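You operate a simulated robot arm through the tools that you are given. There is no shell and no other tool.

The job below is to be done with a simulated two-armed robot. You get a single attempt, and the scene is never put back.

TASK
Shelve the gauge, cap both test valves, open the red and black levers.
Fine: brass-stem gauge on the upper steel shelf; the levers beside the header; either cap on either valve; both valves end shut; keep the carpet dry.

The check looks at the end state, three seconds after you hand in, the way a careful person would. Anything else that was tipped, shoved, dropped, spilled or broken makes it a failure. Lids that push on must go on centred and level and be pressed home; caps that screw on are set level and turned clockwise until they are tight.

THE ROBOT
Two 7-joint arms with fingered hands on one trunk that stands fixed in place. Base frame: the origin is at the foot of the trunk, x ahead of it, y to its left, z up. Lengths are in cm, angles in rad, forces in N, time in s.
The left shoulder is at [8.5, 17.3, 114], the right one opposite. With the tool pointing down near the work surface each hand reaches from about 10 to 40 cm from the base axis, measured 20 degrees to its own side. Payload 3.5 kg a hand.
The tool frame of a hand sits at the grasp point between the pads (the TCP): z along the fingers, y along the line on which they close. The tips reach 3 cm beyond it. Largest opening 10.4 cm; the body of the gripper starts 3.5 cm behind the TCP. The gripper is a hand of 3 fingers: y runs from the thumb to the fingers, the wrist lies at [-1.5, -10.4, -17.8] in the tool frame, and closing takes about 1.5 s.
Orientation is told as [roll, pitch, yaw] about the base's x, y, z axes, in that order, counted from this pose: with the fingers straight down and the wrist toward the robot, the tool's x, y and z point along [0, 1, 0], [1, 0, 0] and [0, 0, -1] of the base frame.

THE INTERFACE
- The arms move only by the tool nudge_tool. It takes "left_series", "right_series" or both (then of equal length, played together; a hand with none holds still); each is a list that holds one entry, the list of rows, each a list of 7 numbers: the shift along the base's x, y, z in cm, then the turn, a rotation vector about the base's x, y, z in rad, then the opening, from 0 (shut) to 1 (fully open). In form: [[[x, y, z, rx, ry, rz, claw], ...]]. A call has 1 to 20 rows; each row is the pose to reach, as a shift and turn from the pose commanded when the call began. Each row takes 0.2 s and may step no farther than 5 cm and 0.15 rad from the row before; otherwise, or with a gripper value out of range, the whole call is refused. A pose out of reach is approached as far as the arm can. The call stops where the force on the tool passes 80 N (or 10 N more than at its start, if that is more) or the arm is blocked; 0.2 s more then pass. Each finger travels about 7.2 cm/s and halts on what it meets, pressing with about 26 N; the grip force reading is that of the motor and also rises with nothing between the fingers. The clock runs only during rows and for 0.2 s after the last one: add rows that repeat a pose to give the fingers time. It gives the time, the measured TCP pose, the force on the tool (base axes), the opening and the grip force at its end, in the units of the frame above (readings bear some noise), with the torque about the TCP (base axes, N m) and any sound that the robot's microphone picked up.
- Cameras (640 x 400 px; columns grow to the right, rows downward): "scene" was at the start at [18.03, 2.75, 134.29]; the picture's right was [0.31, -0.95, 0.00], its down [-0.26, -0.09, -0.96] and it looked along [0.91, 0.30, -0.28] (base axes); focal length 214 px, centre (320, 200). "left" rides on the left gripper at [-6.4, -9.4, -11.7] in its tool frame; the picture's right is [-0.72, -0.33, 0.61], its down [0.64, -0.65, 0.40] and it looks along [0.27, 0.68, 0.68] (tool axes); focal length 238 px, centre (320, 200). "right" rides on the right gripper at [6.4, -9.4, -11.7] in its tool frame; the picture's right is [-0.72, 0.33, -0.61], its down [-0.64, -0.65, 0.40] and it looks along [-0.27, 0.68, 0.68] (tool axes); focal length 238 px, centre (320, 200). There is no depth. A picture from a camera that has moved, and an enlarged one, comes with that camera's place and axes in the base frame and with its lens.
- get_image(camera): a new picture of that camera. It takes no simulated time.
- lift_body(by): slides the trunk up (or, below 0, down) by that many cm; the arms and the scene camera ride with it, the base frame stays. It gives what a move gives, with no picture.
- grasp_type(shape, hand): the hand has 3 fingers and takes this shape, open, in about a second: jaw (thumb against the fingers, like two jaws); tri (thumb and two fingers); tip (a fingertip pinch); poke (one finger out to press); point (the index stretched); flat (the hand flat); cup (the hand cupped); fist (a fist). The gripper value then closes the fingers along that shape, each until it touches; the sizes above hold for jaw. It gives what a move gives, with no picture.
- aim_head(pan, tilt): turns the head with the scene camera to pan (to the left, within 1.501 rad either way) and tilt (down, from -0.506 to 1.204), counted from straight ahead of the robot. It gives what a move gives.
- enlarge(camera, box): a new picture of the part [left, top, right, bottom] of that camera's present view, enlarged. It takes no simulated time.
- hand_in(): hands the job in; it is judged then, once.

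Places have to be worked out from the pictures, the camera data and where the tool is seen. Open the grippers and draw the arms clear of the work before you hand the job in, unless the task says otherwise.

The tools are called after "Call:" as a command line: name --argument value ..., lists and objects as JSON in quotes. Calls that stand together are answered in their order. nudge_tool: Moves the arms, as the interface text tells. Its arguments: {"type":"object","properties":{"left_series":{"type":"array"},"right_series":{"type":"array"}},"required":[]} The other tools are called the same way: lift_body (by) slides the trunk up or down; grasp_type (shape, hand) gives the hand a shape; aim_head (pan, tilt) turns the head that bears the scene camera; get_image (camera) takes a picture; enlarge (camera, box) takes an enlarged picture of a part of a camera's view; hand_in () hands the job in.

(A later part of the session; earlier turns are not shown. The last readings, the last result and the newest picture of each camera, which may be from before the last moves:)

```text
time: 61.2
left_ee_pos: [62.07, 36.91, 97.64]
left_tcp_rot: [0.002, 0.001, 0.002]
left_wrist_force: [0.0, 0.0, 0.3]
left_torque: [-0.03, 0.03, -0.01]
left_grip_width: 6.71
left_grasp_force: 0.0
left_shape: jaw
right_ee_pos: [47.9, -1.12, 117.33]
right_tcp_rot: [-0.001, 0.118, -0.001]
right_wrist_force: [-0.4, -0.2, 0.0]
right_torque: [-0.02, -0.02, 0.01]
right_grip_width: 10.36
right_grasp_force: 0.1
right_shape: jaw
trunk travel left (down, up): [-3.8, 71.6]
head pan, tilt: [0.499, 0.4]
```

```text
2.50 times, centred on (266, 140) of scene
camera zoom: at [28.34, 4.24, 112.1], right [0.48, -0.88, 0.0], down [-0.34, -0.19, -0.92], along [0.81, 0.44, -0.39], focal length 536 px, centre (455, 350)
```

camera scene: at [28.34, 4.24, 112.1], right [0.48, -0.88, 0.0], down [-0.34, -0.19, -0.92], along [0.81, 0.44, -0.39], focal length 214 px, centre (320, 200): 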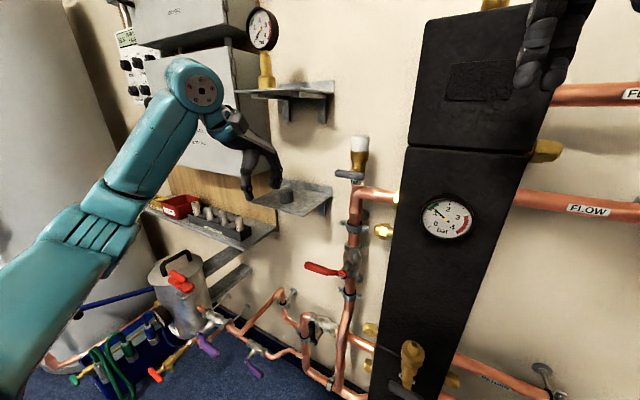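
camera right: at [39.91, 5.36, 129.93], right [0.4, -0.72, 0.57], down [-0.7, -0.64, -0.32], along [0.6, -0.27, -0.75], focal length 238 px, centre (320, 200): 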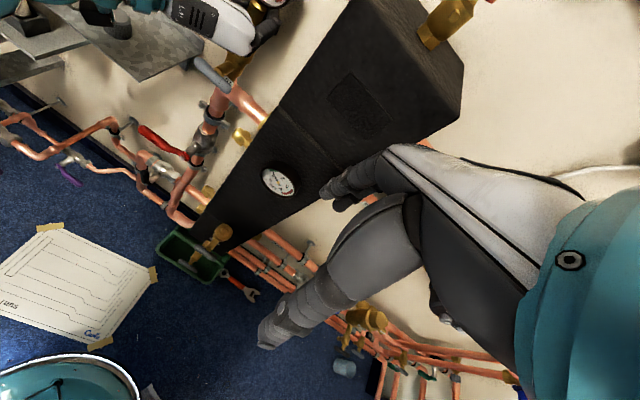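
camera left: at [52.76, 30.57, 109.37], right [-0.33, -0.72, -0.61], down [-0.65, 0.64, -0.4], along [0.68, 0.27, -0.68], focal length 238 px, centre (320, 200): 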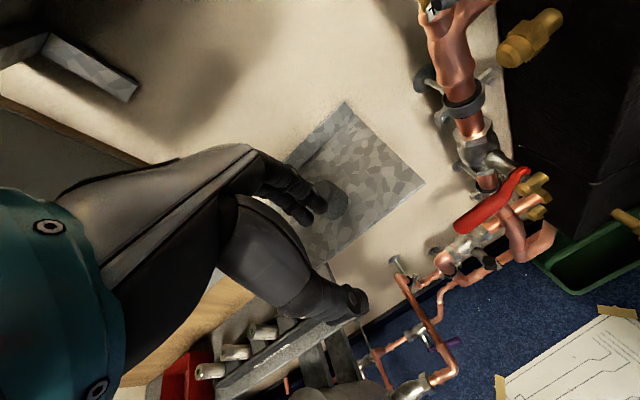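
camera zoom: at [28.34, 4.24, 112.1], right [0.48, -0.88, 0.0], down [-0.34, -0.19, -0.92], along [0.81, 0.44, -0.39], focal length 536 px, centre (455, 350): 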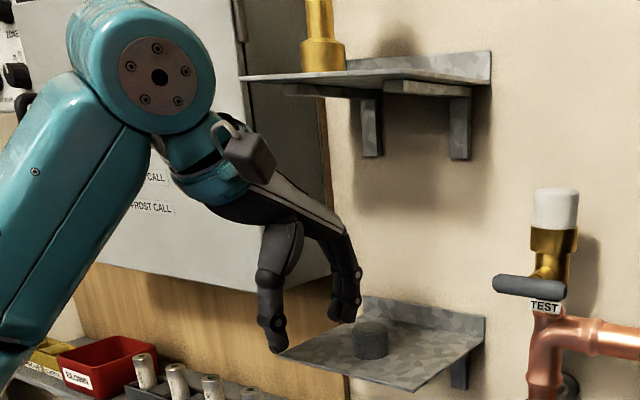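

Clearance to the upper shelf would be about 1 cm, so I tilt the hand slightly (0.08 rad) for more room and move over the cap.

Call:
nudge_tool --left_series '[[[1, 0, 0, 0, -0.04, 0, 0.65], [2.5, -0.1, 0, 0, -0.08, 0, 0.7], [4.5, -0.2, -0.4, 0, -0.08, 0, 0.7], [6.4, -0.2, -0.8, 0, -0.08, 0, 0.7], [7.4, -0.2, -0.8, 0, -0.08, 0, 0.7], [7.4, -0.2, -0.8, 0, -0.08, 0, 0.7]]]'

Call:
enlarge --camera "scene" --box '[170, 80, 362, 220]'

Call:
get_image --camera "left"

```text
time: 62.6
left_ee_pos: [69.39, 36.75, 96.77]
left_tcp_rot: [-0.001, -0.078, 0.003]
left_wrist_force: [0.6, -0.8, 0.3]
left_torque: [-0.01, 0.01, -0.01]
left_grip_width: 7.26
left_grasp_force: 0.1
left_shape: jaw
right_ee_pos: [47.85, -1.1, 117.4]
right_tcp_rot: [0.0, 0.119, 0.0]
right_wrist_force: [0.6, -1.0, -0.1]
right_torque: [0.0, -0.01, -0.02]
right_grip_width: 10.37
right_grasp_force: 0.1
right_shape: jaw
trunk travel left (down, up): [-3.8, 71.6]
head pan, tilt: [0.499, 0.4]
```

```text
2.86 times, centred on (266, 150) of scene
camera zoom: at [28.34, 4.24, 112.1], right [0.48, -0.88, 0.0], down [-0.34, -0.19, -0.92], along [0.81, 0.44, -0.39], focal length 613 px, centre (474, 343)
```

zoom: 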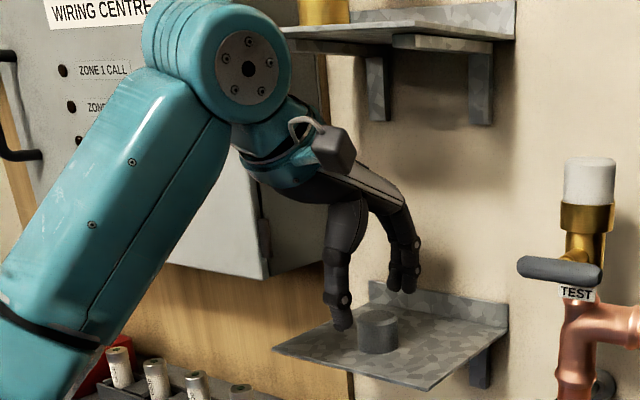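

```text
taken
camera left: at [59.18, 30.25, 107.67], right [-0.28, -0.72, -0.64], down [-0.62, 0.64, -0.45], along [0.73, 0.27, -0.62], focal length 238 px, centre (320, 200)
```

left: 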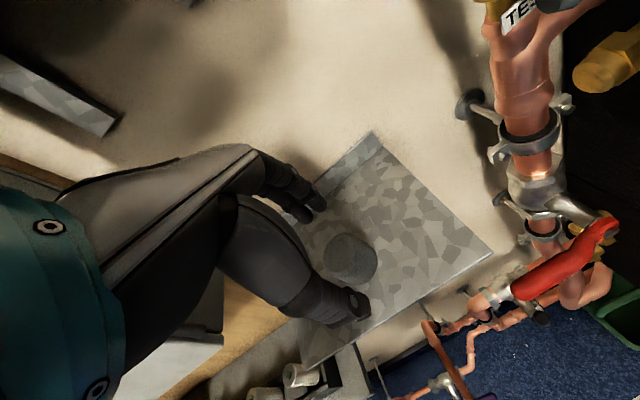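

The cap lies on the tool axis. I descend over it.

Call:
nudge_tool --left_series '[[[0.1, 0.05, -1, 0, 0, 0, 0.7], [0.2, 0.1, -2, 0, 0, 0, 0.7], [0.2, 0.1, -2.7, 0, 0, 0, 0.7], [0.2, 0.1, -3.0, 0, 0, 0, 0.7], [0.2, 0.1, -3.0, 0, 0, 0, 0.7]]]'

Call:
enlarge --camera "scene" --box '[220, 130, 348, 230]'

Call:
get_image --camera "left"

```text
time: 63.8
left_ee_pos: [69.52, 36.79, 93.65]
left_tcp_rot: [0.002, -0.077, 0.001]
left_wrist_force: [-0.1, 0.3, -0.2]
left_torque: [0.02, 0.0, 0.04]
left_grip_width: 7.24
left_grasp_force: 0.2
left_shape: jaw
right_ee_pos: [47.83, -1.07, 117.34]
right_tcp_rot: [0.0, 0.119, 0.0]
right_wrist_force: [0.2, -0.3, -0.2]
right_torque: [0.03, 0.01, -0.02]
right_grip_width: 10.4
right_grasp_force: 0.0
right_shape: jaw
trunk travel left (down, up): [-3.8, 71.6]
head pan, tilt: [0.499, 0.4]
```

```text
4.00 times, centred on (284, 180) of scene
camera zoom: at [28.34, 4.24, 112.1], right [0.48, -0.88, 0.0], down [-0.34, -0.19, -0.92], along [0.81, 0.44, -0.39], focal length 858 px, centre (464, 280)
```

zoom: 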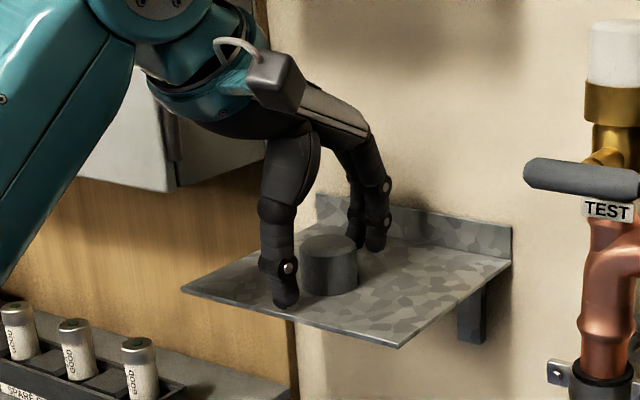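

```text
taken
camera left: at [59.41, 30.35, 104.64], right [-0.28, -0.72, -0.64], down [-0.62, 0.64, -0.45], along [0.73, 0.27, -0.62], focal length 238 px, centre (320, 200)
```

left: 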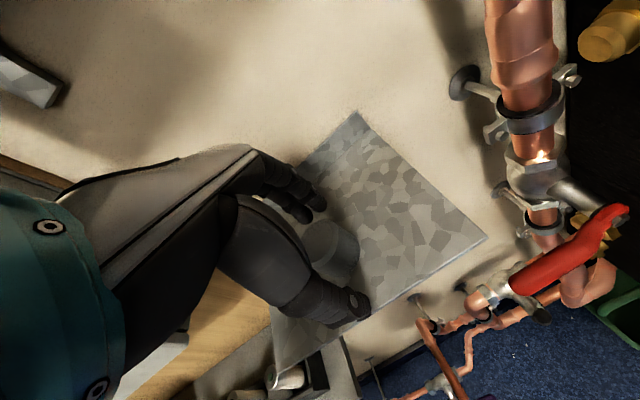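

The cap is between thumb and fingers. I close on it.

Call:
nudge_tool --left_series '[[[0, 0, 0, 0, 0, 0, 0.55], [0, 0, 0, 0, 0, 0, 0.45], [0, 0, 0, 0, 0, 0, 0.35], [0, 0, 0, 0, 0, 0, 0.25], [0, 0, 0, 0, 0, 0, 0.1], [0, 0, 0, 0, 0, 0, 0], [0, 0, 0, 0, 0, 0, 0], [0, 0, 0, 0, 0, 0, 0]]]'

Call:
enlarge --camera "scene" --box '[220, 130, 348, 230]'

Call:
enlarge --camera "left" --box '[230, 170, 430, 310]'

```text
time: 65.6
left_ee_pos: [69.58, 36.81, 93.69]
left_tcp_rot: [0.0, -0.078, 0.0]
left_wrist_force: [0.0, -0.2, -0.8]
left_torque: [-0.01, -0.04, 0.0]
left_grip_width: 3.13
left_grasp_force: 25.9
left_shape: jaw
right_ee_pos: [47.87, -1.11, 117.29]
right_tcp_rot: [-0.001, 0.117, 0.001]
right_wrist_force: [-0.5, -0.2, -0.5]
right_torque: [-0.05, -0.01, -0.01]
right_grip_width: 10.38
right_grasp_force: 0.0
right_shape: jaw
trunk travel left (down, up): [-3.8, 71.6]
head pan, tilt: [0.499, 0.4]
```

```text
4.00 times, centred on (284, 180) of scene
camera zoom: at [28.34, 4.25, 112.1], right [0.48, -0.88, 0.0], down [-0.34, -0.19, -0.92], along [0.81, 0.44, -0.39], focal length 858 px, centre (464, 280)
```

zoom: 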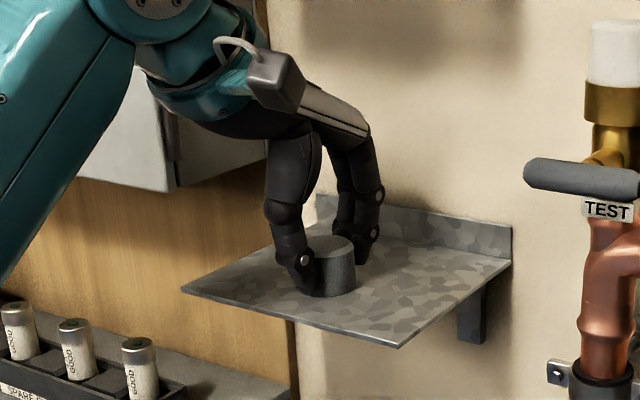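

```text
2.86 times, centred on (330, 240) of left
camera zoom: at [59.42, 30.35, 104.65], right [-0.28, -0.72, -0.64], down [-0.62, 0.64, -0.45], along [0.73, 0.27, -0.62], focal length 681 px, centre (291, 86)
```

zoom: 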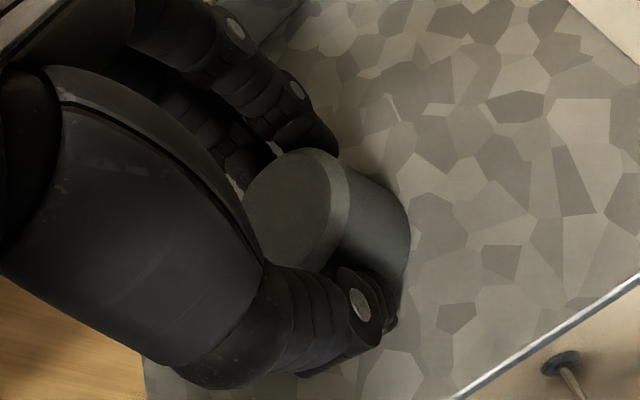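

Gripped. I lift the cap 2.5 cm and draw it straight out from between the shelves.

Call:
nudge_tool --left_series '[[[0, 0, 0.8, 0, 0, 0, 0], [0, 0, 1.8, 0, 0, 0, 0], [-1, 0, 2.5, 0, 0, 0, 0], [-4, 0, 2.5, 0, 0, 0, 0], [-8, 0, 2.5, 0, 0, 0, 0], [-12, -1, 2.5, 0, 0, 0, 0], [-16, -4, 2.5, 0, 0, 0, 0], [-18, -8, 2.5, 0, 0, 0, 0], [-18, -8, 2.5, 0, 0, 0, 0]]]'

Call:
get_image --camera "scene"

Call:
get_image --camera "left"

```text
time: 67.6
left_ee_pos: [51.6, 28.77, 96.12]
left_tcp_rot: [0.002, -0.077, 0.002]
left_wrist_force: [0.2, -0.6, 0.4]
left_torque: [0.04, 0.0, 0.03]
left_grip_width: 3.14
left_grasp_force: 26.0
left_shape: jaw
right_ee_pos: [47.84, -1.11, 117.3]
right_tcp_rot: [-0.001, 0.117, -0.001]
right_wrist_force: [-0.7, -0.1, 0.6]
right_torque: [0.01, 0.01, 0.0]
right_grip_width: 10.35
right_grasp_force: 0.1
right_shape: jaw
trunk travel left (down, up): [-3.8, 71.6]
head pan, tilt: [0.499, 0.4]
```

```text
taken
camera scene: at [28.35, 4.23, 112.09], right [0.48, -0.88, 0.0], down [-0.34, -0.19, -0.92], along [0.81, 0.44, -0.39], focal length 214 px, centre (320, 200)
```

scene: 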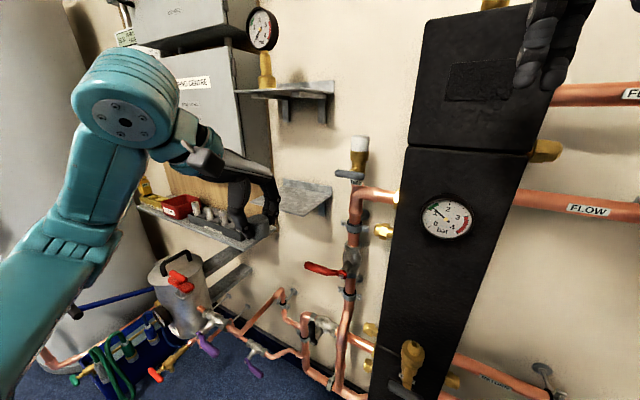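

```text
taken
camera left: at [41.41, 22.36, 106.99], right [-0.28, -0.72, -0.64], down [-0.62, 0.64, -0.45], along [0.73, 0.27, -0.62], focal length 238 px, centre (320, 200)
```

left: 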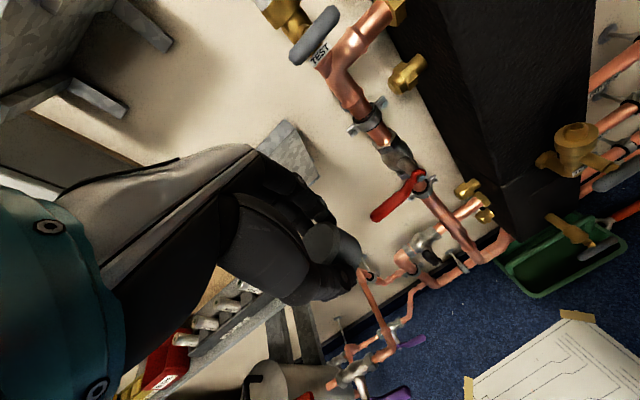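

The cap is out. I aim the head at the lower valve and measure it from both cameras.

Call:
aim_head --pan 0.1 --tilt 0.75

Call:
get_image --camera "scene"

Call:
enlarge --camera "scene" --box '[270, 160, 398, 260]'

Call:
enlarge --camera "left" --box '[512, 90, 640, 190]'

Call:
get_image --camera "right"

```text
time: 68.5
left_ee_pos: [51.55, 28.77, 96.13]
left_tcp_rot: [0.001, -0.075, 0.002]
left_wrist_force: [0.0, 0.6, -0.1]
left_torque: [-0.03, 0.01, -0.01]
left_grip_width: 3.12
left_grasp_force: 26.4
left_shape: jaw
right_ee_pos: [47.83, -1.06, 117.39]
right_tcp_rot: [-0.002, 0.119, 0.0]
right_wrist_force: [0.6, 0.0, 0.2]
right_torque: [0.04, 0.03, -0.02]
right_grip_width: 10.38
right_grasp_force: 0.0
right_shape: jaw
trunk travel left (down, up): [-3.8, 71.6]
head pan, tilt: [0.099, 0.75]
```

```text
taken
camera scene: at [28.46, 0.64, 108.99], right [0.1, -0.99, 0.0], down [-0.68, -0.07, -0.73], along [0.73, 0.07, -0.68], focal length 214 px, centre (320, 200)
```

scene: 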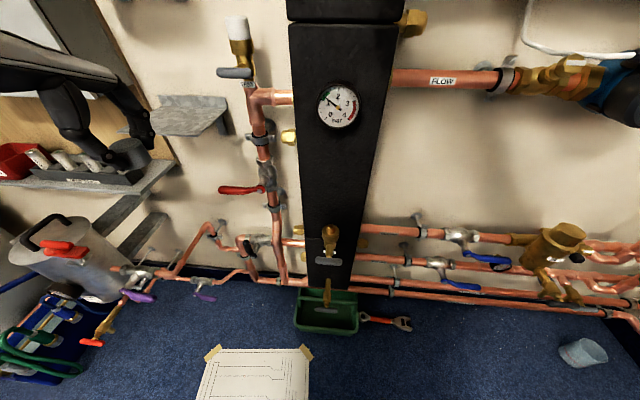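

```text
4.00 times, centred on (334, 210) of scene
camera zoom: at [28.46, 0.64, 108.99], right [0.1, -0.99, 0.0], down [-0.68, -0.07, -0.73], along [0.73, 0.07, -0.68], focal length 858 px, centre (264, 160)
```

zoom: 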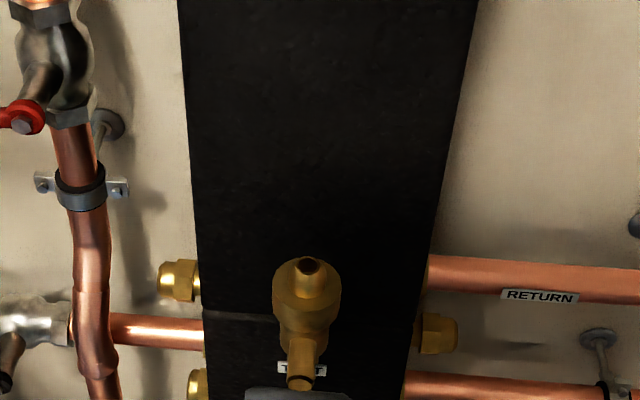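

```text
4.00 times, centred on (576, 140) of left
camera zoom: at [41.44, 22.4, 107.0], right [-0.28, -0.72, -0.64], down [-0.62, 0.64, -0.45], along [0.73, 0.27, -0.62], focal length 953 px, centre (-704, 440)
```

zoom: 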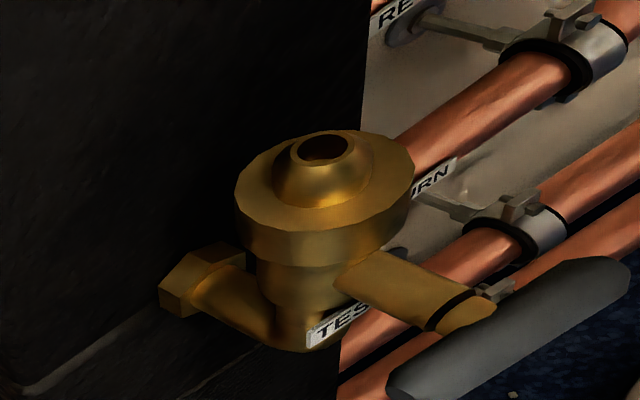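

```text
taken
camera right: at [39.92, 5.35, 129.92], right [0.4, -0.72, 0.57], down [-0.7, -0.64, -0.32], along [0.6, -0.27, -0.75], focal length 238 px, centre (320, 200)
```

right: 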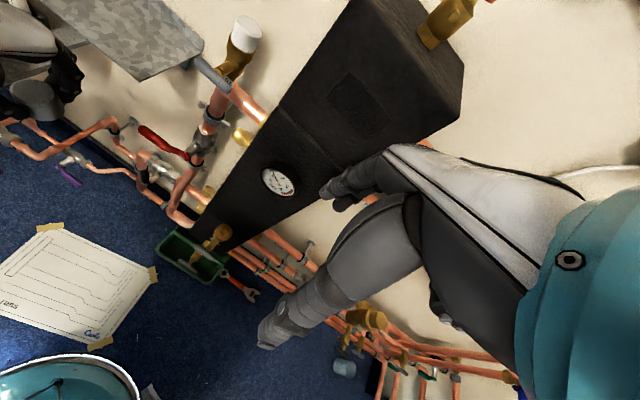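

The lower nipple's tip comes out at (60.0, 1.2, 71.7), header face near x 65.5. I swing the left hand over in front of the header, turning it 90° about the vertical so the fingers will close sideways, and move the right hand aside.

Call:
nudge_tool --left_series '[[[0, -2, -0.5, 0, 0, -0.1428, 0], [0, -4, -1, 0, 0, -0.2856, 0], [0, -6, -1.5, 0, 0, -0.4284, 0], [0, -8, -2, 0, 0, -0.5712, 0], [0, -10, -2.5, 0, 0, -0.714, 0], [0, -12, -3, 0, 0, -0.8568, 0], [0, -14, -3.5, 0, 0, -0.9996, 0], [0, -16, -4, 0, 0, -1.1424, 0], [0, -18.5, -5, 0, 0, -1.2852, 0], [0, -21, -6, 0, 0, -1.428, 0], [0, -23.5, -7, 0, 0, -1.5708, 0], [0, -23.5, -7, 0, 0, -1.5708, 0]]]' --right_series '[[[-0.5, -1, 0.3, 0, 0, 0, 1], [-1, -2, 0.6, 0, 0, 0, 1], [-1.5, -3, 0.9, 0, 0, 0, 1], [-2, -4, 1.2, 0, 0, 0, 1], [-2.5, -5, 1.5, 0, 0, 0, 1], [-3, -6, 1.8, 0, 0, 0, 1], [-3.5, -7, 2.1, 0, 0, 0, 1], [-4, -8, 2.4, 0, 0, 0, 1], [-4.5, -9, 2.7, 0, 0, 0, 1], [-5, -10, 3, 0, 0, 0, 1], [-5, -11, 3, 0, 0, 0, 1], [-5, -11, 3, 0, 0, 0, 1]]]'

Call:
get_image --camera "scene"

Call:
get_image --camera "left"

```text
time: 71.1
left_ee_pos: [51.62, 5.15, 89.19]
left_tcp_rot: [0.001, -0.076, -1.571]
left_wrist_force: [-0.3, -0.1, 0.0]
left_torque: [-0.02, -0.01, -0.04]
left_grip_width: 3.13
left_grasp_force: 26.2
left_shape: jaw
right_ee_pos: [45.56, -11.25, 115.63]
right_tcp_rot: [0.001, 0.116, -0.001]
right_wrist_force: [0.3, -0.1, 0.2]
right_torque: [0.02, -0.01, 0.04]
right_grip_width: 10.37
right_grasp_force: 0.1
right_shape: jaw
right hand out of reach, approached as far as the arm can: row 1, 2, 3, 4, 5, 6, 7, 8, 9, 10, 11, 12
trunk travel left (down, up): [-3.8, 71.6]
head pan, tilt: [0.099, 0.75]
```

```text
taken
camera scene: at [28.46, 0.6, 108.99], right [0.1, -1.0, 0.0], down [-0.68, -0.07, -0.73], along [0.73, 0.07, -0.68], focal length 214 px, centre (320, 200)
```

scene: 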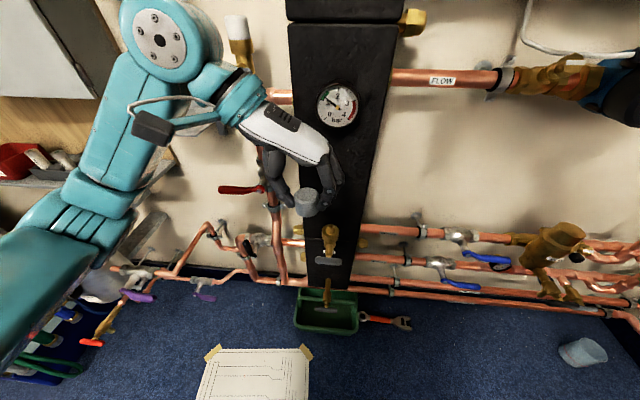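

```text
taken
camera left: at [45.3, 15.54, 100.1], right [-0.72, 0.28, -0.64], down [0.64, 0.62, -0.45], along [0.27, -0.73, -0.62], focal length 238 px, centre (320, 200)
```

left: 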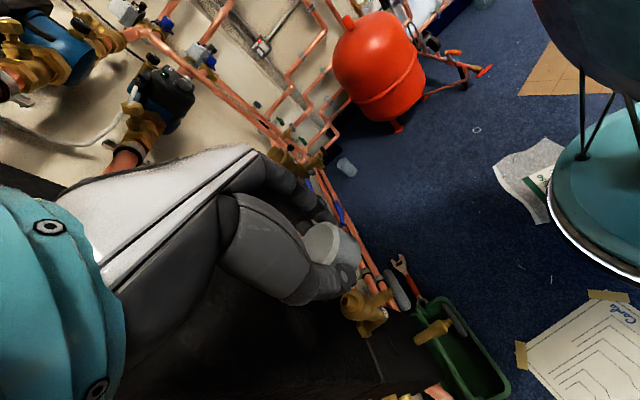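

The cap is held in front of the header with the nipple visible below. I enlarge both views to check the cap's level and line-up.

Call:
enlarge --camera "scene" --box '[270, 150, 398, 250]'

Call:
enlarge --camera "left" --box '[260, 190, 440, 350]'

```text
4.00 times, centred on (334, 200) of scene
camera zoom: at [28.46, 0.6, 108.99], right [0.1, -1.0, 0.0], down [-0.68, -0.07, -0.73], along [0.73, 0.07, -0.68], focal length 858 px, centre (264, 200)
```

zoom: 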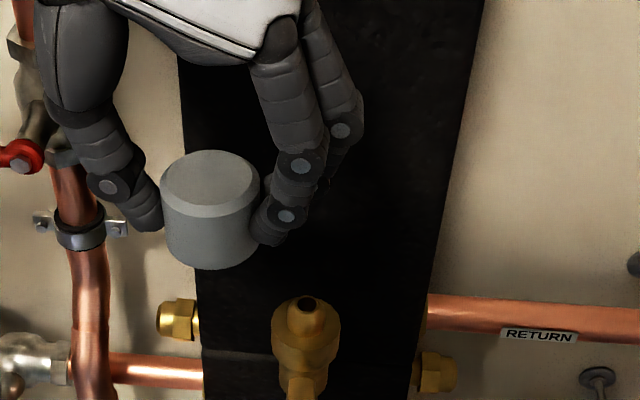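

```text
2.50 times, centred on (350, 270) of left
camera zoom: at [45.3, 15.54, 100.1], right [-0.72, 0.28, -0.64], down [0.64, 0.62, -0.45], along [0.27, -0.73, -0.62], focal length 596 px, centre (245, 25)
```

zoom: 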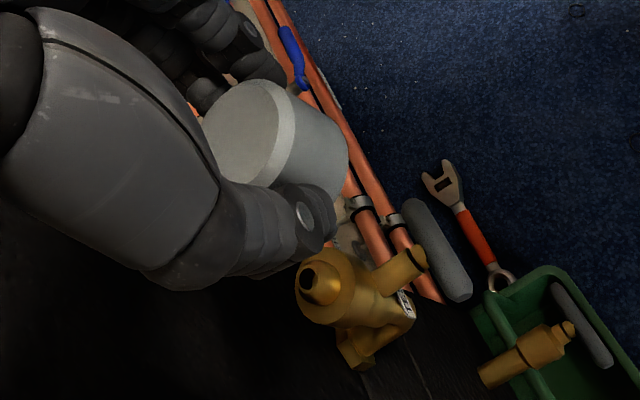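

I zoom right in on the cap to judge its level.

Call:
enlarge --camera "scene" --box '[286, 180, 342, 222]'

Call:
enlarge --camera "left" --box '[290, 210, 370, 290]'

```text
9.52 times, centred on (314, 201) of scene
camera zoom: at [28.46, 0.6, 108.99], right [0.1, -1.0, 0.0], down [-0.68, -0.07, -0.73], along [0.73, 0.07, -0.68], focal length 2043 px, centre (377, 190)
```

zoom: 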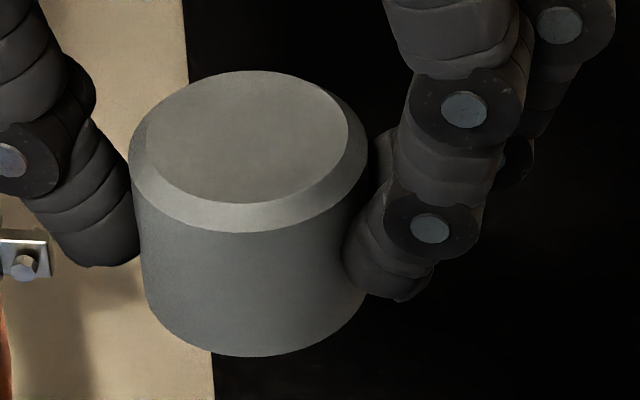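

```text
5.00 times, centred on (330, 250) of left
camera zoom: at [45.3, 15.54, 100.1], right [-0.72, 0.28, -0.64], down [0.64, 0.62, -0.45], along [0.27, -0.73, -0.62], focal length 1192 px, centre (270, -50)
```

zoom: 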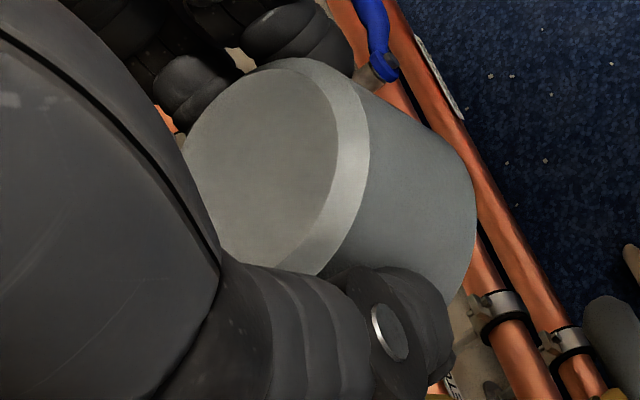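

The cap looks level within a couple of degrees. I move it over the nipple in two stages; first to about 3 cm short.

Call:
nudge_tool --left_series '[[[1.5, -1, -2, 0, 0, 0, 0], [3, -2, -4, 0, 0, 0, 0], [4.5, -3, -6, 0, 0, 0, 0], [6, -3.6, -8, 0, 0, 0, 0], [7.5, -3.6, -9.5, 0, 0, 0, 0], [8.3, -3.6, -10, 0, 0, 0, 0], [8.3, -3.6, -10, 0, 0, 0, 0]]]'

Call:
get_image --camera "scene"

Call:
enlarge --camera "scene" --box '[290, 200, 370, 270]'

Call:
enlarge --camera "left" --box '[280, 200, 400, 300]'

```text
time: 72.7
left_ee_pos: [59.97, 1.75, 79.23]
left_tcp_rot: [0.0, -0.076, -1.57]
left_wrist_force: [0.5, 0.4, -0.6]
left_torque: [0.0, 0.01, 0.05]
left_grip_width: 3.13
left_grasp_force: 25.6
left_shape: jaw
right_ee_pos: [45.62, -11.15, 115.56]
right_tcp_rot: [0.001, 0.117, 0.0]
right_wrist_force: [-0.3, -0.6, 0.1]
right_torque: [-0.02, 0.01, -0.02]
right_grip_width: 10.37
right_grasp_force: 0.1
right_shape: jaw
trunk travel left (down, up): [-3.8, 71.6]
head pan, tilt: [0.099, 0.75]
```

```text
taken
camera scene: at [28.46, 0.63, 108.99], right [0.1, -1.0, 0.0], down [-0.68, -0.07, -0.73], along [0.73, 0.07, -0.68], focal length 214 px, centre (320, 200)
```

scene: 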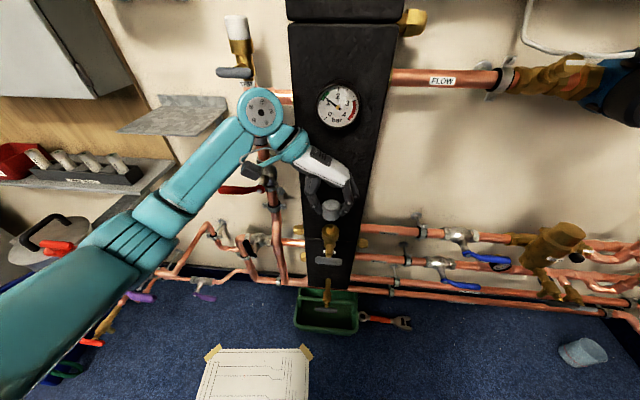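

```text
5.71 times, centred on (330, 235) of scene
camera zoom: at [28.46, 0.63, 108.99], right [0.1, -1.0, 0.0], down [-0.68, -0.07, -0.73], along [0.73, 0.07, -0.68], focal length 1226 px, centre (263, 0)
```

zoom: 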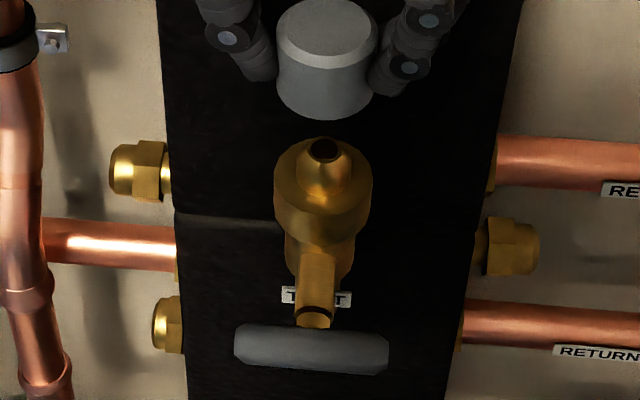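

```text
4.00 times, centred on (340, 250) of left
camera zoom: at [53.67, 12.08, 90.18], right [-0.72, 0.28, -0.64], down [0.64, 0.62, -0.45], along [0.27, -0.73, -0.62], focal length 953 px, centre (240, 0)
```

zoom: 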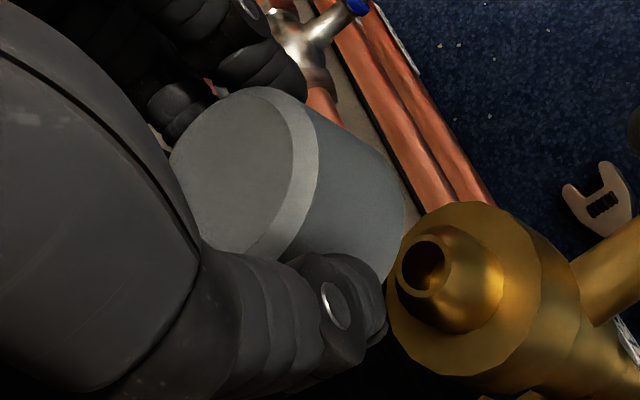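

The cap is lined up within about 0.1–0.2 cm. I shift 0.1 cm toward the robot and lower to just above the nipple.

Call:
nudge_tool --left_series '[[[-0.1, 0, -1, 0, 0, 0, 0], [-0.1, 0, -2, 0, 0, 0, 0], [-0.1, 0, -3, 0, 0, 0, 0], [-0.1, 0, -3, 0, 0, 0, 0]]]'

Call:
enlarge --camera "scene" --box '[298, 200, 362, 256]'

Call:
enlarge --camera "left" --box '[280, 200, 400, 300]'

```text
time: 73.7
left_ee_pos: [59.81, 1.8, 76.23]
left_tcp_rot: [-0.001, -0.076, -1.57]
left_wrist_force: [-0.8, 0.2, 0.7]
left_torque: [-0.03, 0.01, -0.02]
left_grip_width: 3.14
left_grasp_force: 26.1
left_shape: jaw
right_ee_pos: [45.56, -11.06, 115.6]
right_tcp_rot: [0.002, 0.116, -0.002]
right_wrist_force: [0.1, 0.6, -0.4]
right_torque: [0.01, 0.02, -0.03]
right_grip_width: 10.4
right_grasp_force: 0.2
right_shape: jaw
trunk travel left (down, up): [-3.8, 71.6]
head pan, tilt: [0.099, 0.75]
```

```text
7.14 times, centred on (330, 228) of scene
camera zoom: at [28.46, 0.63, 108.99], right [0.1, -1.0, 0.0], down [-0.68, -0.07, -0.73], along [0.73, 0.07, -0.68], focal length 1532 px, centre (249, 0)
```

zoom: 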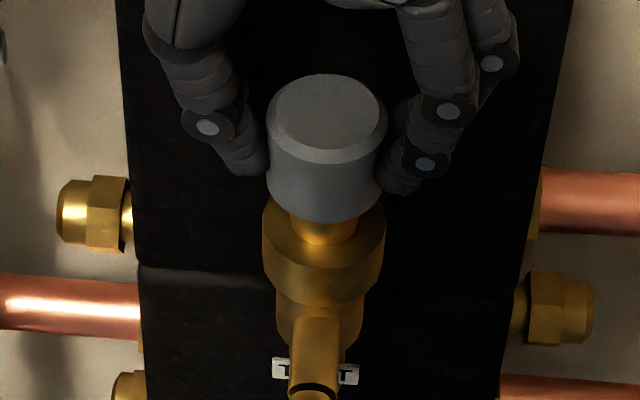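

```text
4.00 times, centred on (340, 250) of left
camera zoom: at [53.47, 12.01, 87.1], right [-0.72, 0.28, -0.64], down [0.64, 0.62, -0.45], along [0.27, -0.73, -0.62], focal length 953 px, centre (240, 0)
```

zoom: 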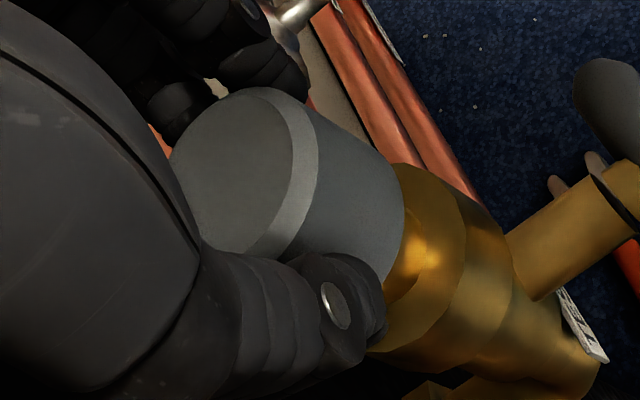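

Aligned in both views. I lower onto the nipple in small steps and watch the force.

Call:
nudge_tool --left_series '[[[0, 0, -0.3, 0, 0, 0, 0], [0, 0, -0.6, 0, 0, 0, 0], [0, 0, -0.9, 0, 0, 0, 0], [0, 0, -1.2, 0, 0, 0, 0], [0, 0, -1.2, 0, 0, 0, 0]]]'

Call:
enlarge --camera "scene" --box '[298, 200, 362, 256]'

Call:
enlarge --camera "left" --box '[280, 200, 400, 300]'

```text
time: 74.9
left_ee_pos: [59.77, 1.59, 75.06]
left_tcp_rot: [0.001, -0.078, -1.569]
left_wrist_force: [-1.0, 0.2, -0.3]
left_torque: [0.05, 0.04, -0.04]
left_grip_width: 3.03
left_grasp_force: 26.3
left_shape: jaw
right_ee_pos: [45.53, -11.13, 115.61]
right_tcp_rot: [0.001, 0.118, 0.0]
right_wrist_force: [0.3, 0.0, -0.7]
right_torque: [0.01, -0.02, 0.01]
right_grip_width: 10.36
right_grasp_force: 0.0
right_shape: jaw
trunk travel left (down, up): [-3.8, 71.6]
head pan, tilt: [0.099, 0.75]
```

```text
7.14 times, centred on (330, 228) of scene
camera zoom: at [28.45, 0.64, 108.99], right [0.1, -1.0, 0.0], down [-0.68, -0.07, -0.73], along [0.73, 0.07, -0.68], focal length 1532 px, centre (249, 0)
```

zoom: 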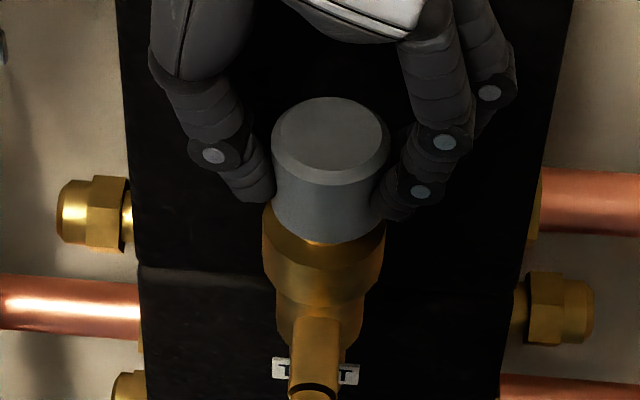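

```text
4.00 times, centred on (340, 250) of left
camera zoom: at [53.45, 11.94, 85.88], right [-0.72, 0.28, -0.64], down [0.64, 0.62, -0.45], along [0.27, -0.73, -0.62], focal length 953 px, centre (240, 0)
```

zoom: 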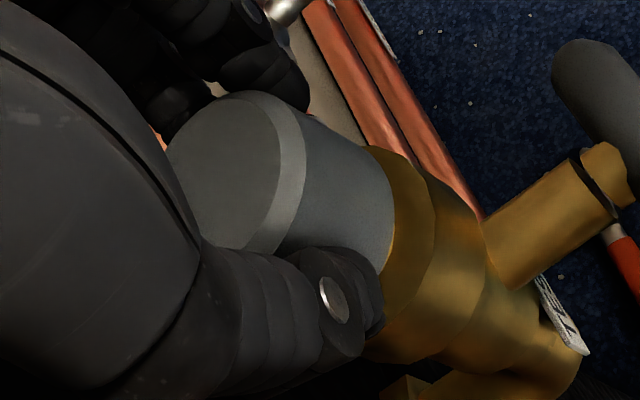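

The cap has slid over the nipple's tip with almost no force. I continue down slowly.

Call:
nudge_tool --left_series '[[[0, 0, -0.2, 0, 0, 0, 0], [0, 0, -0.4, 0, 0, 0, 0], [0, 0, -0.6, 0, 0, 0, 0], [0, 0, -0.6, 0, 0, 0, 0]]]'

Call:
enlarge --camera "scene" --box '[298, 200, 362, 256]'

Call:
enlarge --camera "left" --box '[280, 200, 400, 300]'

```text
time: 75.9
left_ee_pos: [59.86, 1.66, 74.52]
left_tcp_rot: [0.0, -0.079, -1.569]
left_wrist_force: [-1.0, 0.5, 0.1]
left_torque: [0.03, 0.01, -0.03]
left_grip_width: 3.05
left_grasp_force: 26.4
left_shape: jaw
right_ee_pos: [45.41, -11.05, 115.6]
right_tcp_rot: [0.002, 0.117, 0.0]
right_wrist_force: [-0.1, 0.1, 0.6]
right_torque: [0.03, 0.01, -0.01]
right_grip_width: 10.38
right_grasp_force: 0.0
right_shape: jaw
trunk travel left (down, up): [-3.8, 71.6]
head pan, tilt: [0.099, 0.75]
```

```text
7.14 times, centred on (330, 228) of scene
camera zoom: at [28.45, 0.64, 108.99], right [0.1, -1.0, 0.0], down [-0.68, -0.07, -0.73], along [0.73, 0.07, -0.68], focal length 1532 px, centre (249, 0)
```

zoom: 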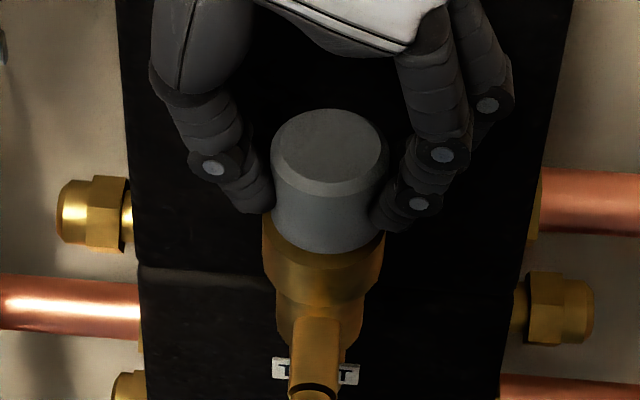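

```text
4.00 times, centred on (340, 250) of left
camera zoom: at [53.46, 11.95, 85.34], right [-0.72, 0.28, -0.64], down [0.64, 0.62, -0.45], along [0.27, -0.73, -0.62], focal length 953 px, centre (240, 0)
```

zoom: 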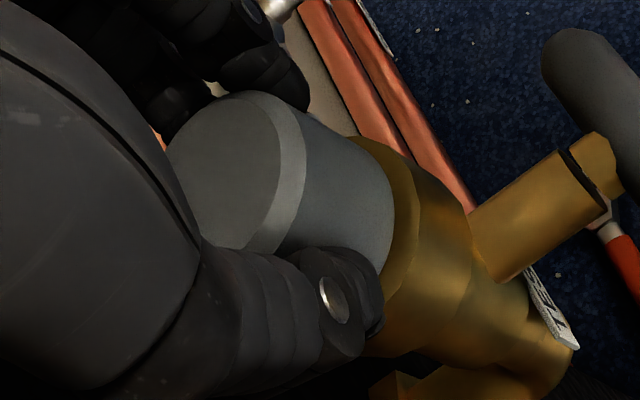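

Still free. I continue down to the collar.

Call:
nudge_tool --left_series '[[[0, 0, -0.2, 0, 0, 0, 0], [0, 0, -0.4, 0, 0, 0, 0], [0, 0, -0.55, 0, 0, 0, 0], [0, 0, -0.55, 0, 0, 0, 0]]]'

Call:
enlarge --camera "scene" --box '[298, 200, 362, 256]'

Call:
enlarge --camera "left" --box '[280, 200, 400, 300]'

```text
time: 76.9
left_ee_pos: [59.76, 1.72, 74.14]
left_tcp_rot: [0.002, -0.081, -1.569]
left_wrist_force: [-0.5, 2.4, 11.2]
left_torque: [0.08, -0.01, 0.0]
left_grip_width: 3.09
left_grasp_force: 26.2
left_shape: jaw
right_ee_pos: [45.51, -10.96, 115.66]
right_tcp_rot: [0.002, 0.117, 0.001]
right_wrist_force: [0.5, 0.0, 0.5]
right_torque: [0.05, -0.01, 0.02]
right_grip_width: 10.38
right_grasp_force: 0.1
right_shape: jaw
trunk travel left (down, up): [-3.8, 71.6]
head pan, tilt: [0.099, 0.75]
```

```text
7.14 times, centred on (330, 228) of scene
camera zoom: at [28.36, 0.65, 109.03], right [0.1, -1.0, 0.0], down [-0.68, -0.07, -0.73], along [0.73, 0.07, -0.68], focal length 1532 px, centre (249, 0)
```

zoom: 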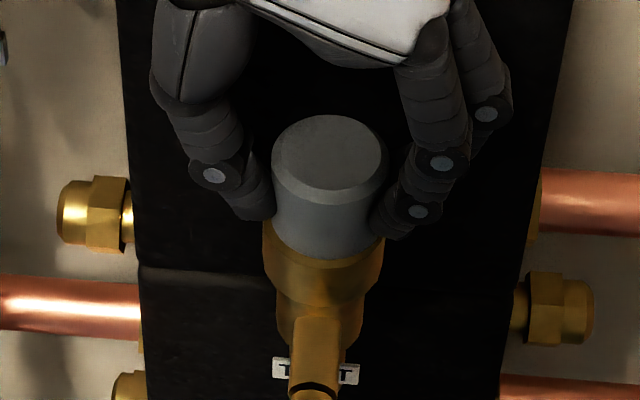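

```text
4.00 times, centred on (340, 250) of left
camera zoom: at [53.4, 11.97, 84.94], right [-0.72, 0.28, -0.64], down [0.64, 0.62, -0.45], along [0.27, -0.73, -0.62], focal length 953 px, centre (240, 0)
```

zoom: 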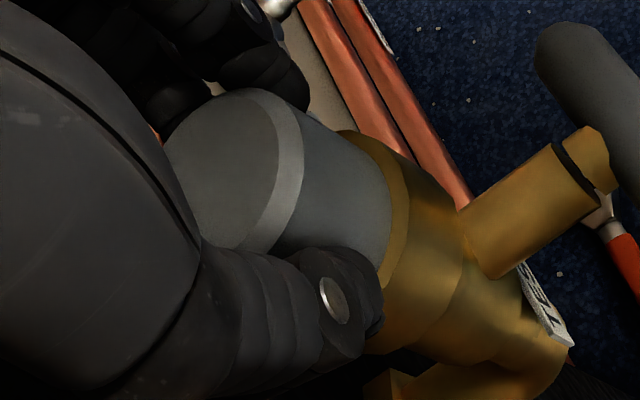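

Contact at 11 N. I press further with the grip to seat it.

Call:
nudge_tool --left_series '[[[0, 0, -0.15, 0, 0, 0, 0], [0, 0, -0.3, 0, 0, 0, 0], [0, 0, -0.45, 0, 0, 0, 0], [0, 0, -0.45, 0, 0, 0, 0]]]'

Call:
enlarge --camera "scene" --box '[298, 200, 362, 256]'

Call:
enlarge --camera "left" --box '[280, 200, 400, 300]'

```text
time: 77.9
left_ee_pos: [59.65, 1.56, 73.98]
left_tcp_rot: [0.007, -0.082, -1.568]
left_wrist_force: [1.0, 4.4, 33.3]
left_torque: [0.18, -0.08, 0.02]
left_grip_width: 3.32
left_grasp_force: 25.9
left_shape: jaw
right_ee_pos: [45.31, -10.99, 115.77]
right_tcp_rot: [0.003, 0.116, -0.001]
right_wrist_force: [-0.3, 0.6, 0.6]
right_torque: [-0.01, -0.01, 0.01]
right_grip_width: 10.37
right_grasp_force: 0.0
right_shape: jaw
trunk travel left (down, up): [-3.8, 71.6]
head pan, tilt: [0.099, 0.75]
```

```text
7.14 times, centred on (330, 228) of scene
camera zoom: at [28.2, 0.66, 109.09], right [0.1, -1.0, 0.0], down [-0.68, -0.07, -0.73], along [0.73, 0.07, -0.68], focal length 1532 px, centre (249, 0)
```

zoom: 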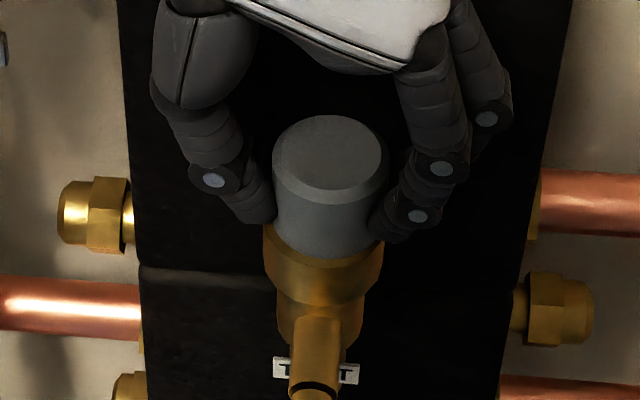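

```text
4.00 times, centred on (340, 250) of left
camera zoom: at [53.31, 11.97, 84.71], right [-0.71, 0.27, -0.64], down [0.64, 0.62, -0.45], along [0.27, -0.74, -0.62], focal length 953 px, centre (240, 0)
```

zoom: 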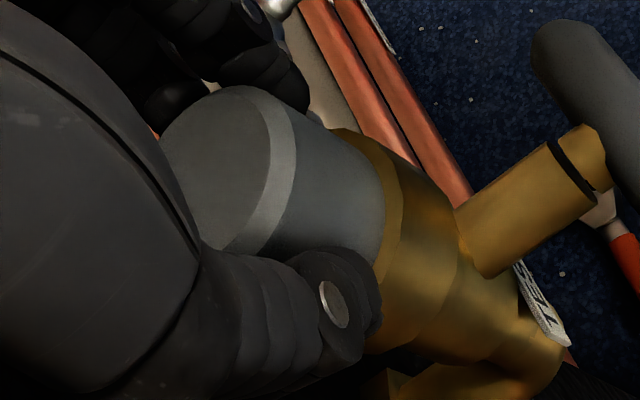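

The cap is on the collar under 33 N and the fingers begin to slide on it. I ease off, open, and rise to press from above.

Call:
nudge_tool --left_series '[[[0, 0, 0.4, 0, 0, 0, 0], [0, 0, 0.5, 0, 0, 0, 0.2], [0, 0, 0.5, 0, 0, 0, 0.35], [0, 0, 0.5, 0, 0, 0, 0.5], [0, 0, 0.5, 0, 0, 0, 0.55], [0, 0, 0.5, 0, 0, 0, 0.55], [0, 0, 2, 0, 0, 0, 0.55], [0, 0, 4, 0, 0, 0, 0.55], [0, 0, 6.5, 0, 0, 0, 0.55], [0, 0, 6.5, 0, 0, 0, 0.55]]]'

Call:
enlarge --camera "scene" --box '[298, 200, 362, 256]'

Call:
enlarge --camera "left" --box '[280, 200, 440, 320]'

```text
time: 80.1
left_ee_pos: [59.72, 1.69, 79.98]
left_tcp_rot: [0.0, -0.076, -1.57]
left_wrist_force: [-0.2, 0.1, -0.5]
left_torque: [0.02, 0.0, 0.0]
left_grip_width: 5.69
left_grasp_force: 0.1
left_shape: jaw
right_ee_pos: [45.59, -11.1, 115.71]
right_tcp_rot: [0.001, 0.119, 0.0]
right_wrist_force: [-0.8, 0.1, -0.8]
right_torque: [0.0, -0.02, -0.03]
right_grip_width: 10.34
right_grasp_force: 0.1
right_shape: jaw
trunk travel left (down, up): [-3.8, 71.6]
head pan, tilt: [0.099, 0.75]
```

```text
7.14 times, centred on (330, 228) of scene
camera zoom: at [28.46, 0.63, 108.99], right [0.1, -1.0, 0.0], down [-0.68, -0.07, -0.73], along [0.73, 0.07, -0.68], focal length 1532 px, centre (249, 0)
```

zoom: 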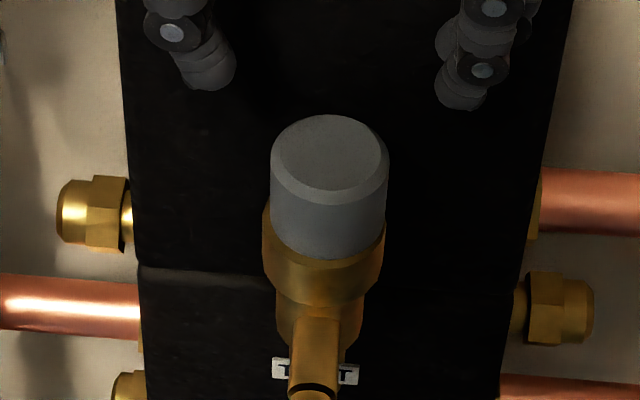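

```text
3.33 times, centred on (360, 260) of left
camera zoom: at [53.45, 11.91, 90.85], right [-0.72, 0.28, -0.64], down [0.64, 0.62, -0.45], along [0.27, -0.73, -0.62], focal length 794 px, centre (187, 0)
```

zoom: 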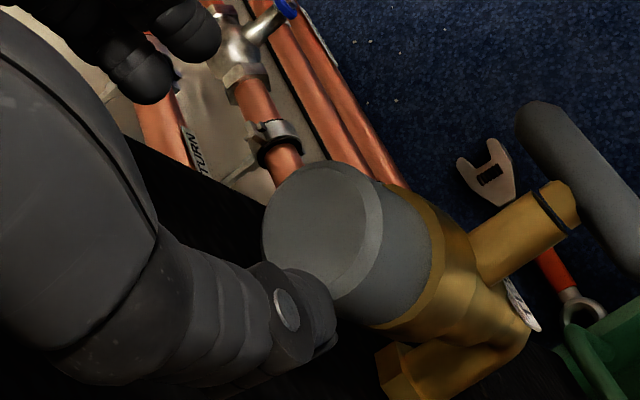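

The cap sits on the collar. I close the fingers, centre them over it, and press down from the top.

Call:
nudge_tool --left_series '[[[0, 0, 0.5, 0, 0, 0, 0.3], [0.1, -0.2, 0.5, 0.038, 0, 0, 0.0], [0.25, -0.4, 0.5, 0.076, 0, 0, 0.0], [0.25, -0.4, 0.5, 0.076, 0, 0, 0.0], [0.25, -0.4, 0.5, 0.076, 0, 0, 0.0], [0.25, -0.4, -1, 0.076, 0, 0, 0.0], [0.25, -0.4, -2, 0.076, 0, 0, 0.0], [0.25, -0.4, -2.6, 0.076, 0, 0, 0.0]]]'

Call:
enlarge --camera "scene" --box '[298, 190, 362, 256]'

Call:
get_image --camera "left"

```text
time: 81.9
left_ee_pos: [60.09, 1.27, 77.32]
left_tcp_rot: [0.002, -0.002, -1.568]
left_wrist_force: [0.2, -0.4, -1.0]
left_torque: [0.0, 0.0, -0.04]
left_grip_width: 0.0
left_grasp_force: 25.9
left_shape: jaw
right_ee_pos: [45.51, -11.15, 115.63]
right_tcp_rot: [0.002, 0.116, 0.0]
right_wrist_force: [-0.1, -0.2, -0.3]
right_torque: [0.01, -0.03, 0.0]
right_grip_width: 10.36
right_grasp_force: 0.1
right_shape: jaw
trunk travel left (down, up): [-3.8, 71.6]
head pan, tilt: [0.099, 0.75]
```

```text
6.06 times, centred on (330, 223) of scene
camera zoom: at [28.46, 0.63, 108.99], right [0.1, -1.0, 0.0], down [-0.68, -0.07, -0.73], along [0.73, 0.07, -0.68], focal length 1300 px, centre (259, 61)
```

zoom: 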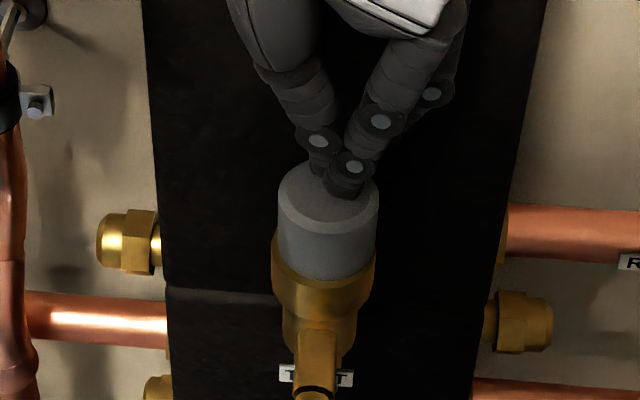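

```text
taken
camera left: at [53.74, 10.71, 89.02], right [-0.72, 0.32, -0.62], down [0.64, 0.65, -0.4], along [0.27, -0.68, -0.68], focal length 238 px, centre (320, 200)
```

left: 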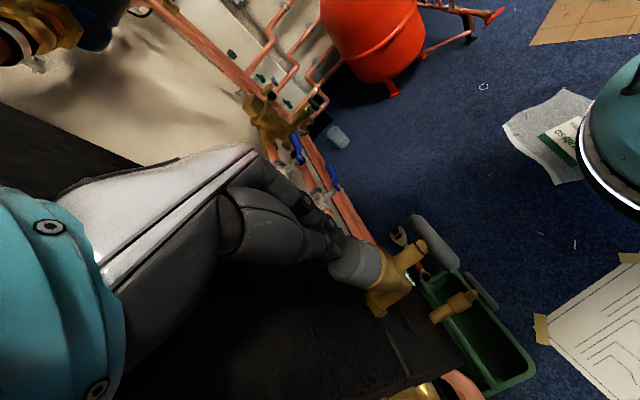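

The fingertips are just above the cap's centre. I press down in steps.

Call:
nudge_tool --left_series '[[[-0.1, 0.15, -0.5, 0, 0, 0, 0], [-0.1, 0.15, -0.8, 0, 0, 0, 0], [-0.1, 0.15, -1.1, 0, 0, 0, 0], [-0.1, 0.15, -1.4, 0, 0, 0, 0], [-0.1, 0.15, -1.7, 0, 0, 0, 0], [-0.1, 0.15, -1.7, 0, 0, 0, 0]]]'

Call:
enlarge --camera "scene" --box '[298, 190, 362, 256]'

```text
time: 83.3
left_ee_pos: [59.92, 1.22, 76.55]
left_tcp_rot: [0.015, -0.01, -1.57]
left_wrist_force: [4.2, 0.5, 47.2]
left_torque: [0.04, 0.11, 0.05]
left_grip_width: 0.0
left_grasp_force: 26.0
left_shape: jaw
right_ee_pos: [45.14, -10.99, 115.86]
right_tcp_rot: [0.002, 0.115, 0.0]
right_wrist_force: [-0.7, -0.3, -0.6]
right_torque: [0.01, 0.01, 0.02]
right_grip_width: 10.37
right_grasp_force: 0.1
right_shape: jaw
trunk travel left (down, up): [-3.8, 71.6]
head pan, tilt: [0.099, 0.75]
```

```text
6.06 times, centred on (330, 223) of scene
camera zoom: at [28.11, 0.63, 109.14], right [0.1, -1.0, 0.0], down [-0.68, -0.07, -0.73], along [0.73, 0.07, -0.68], focal length 1300 px, centre (259, 61)
```

zoom: 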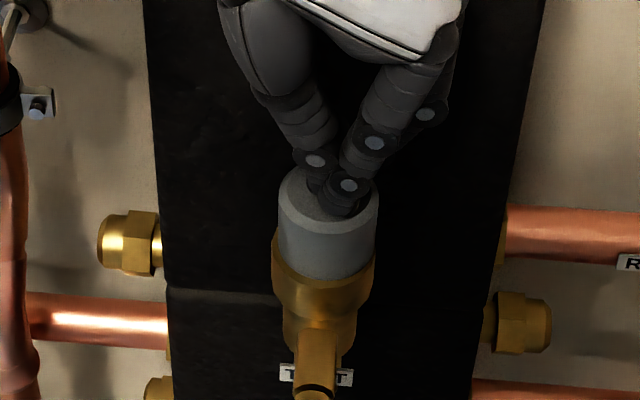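

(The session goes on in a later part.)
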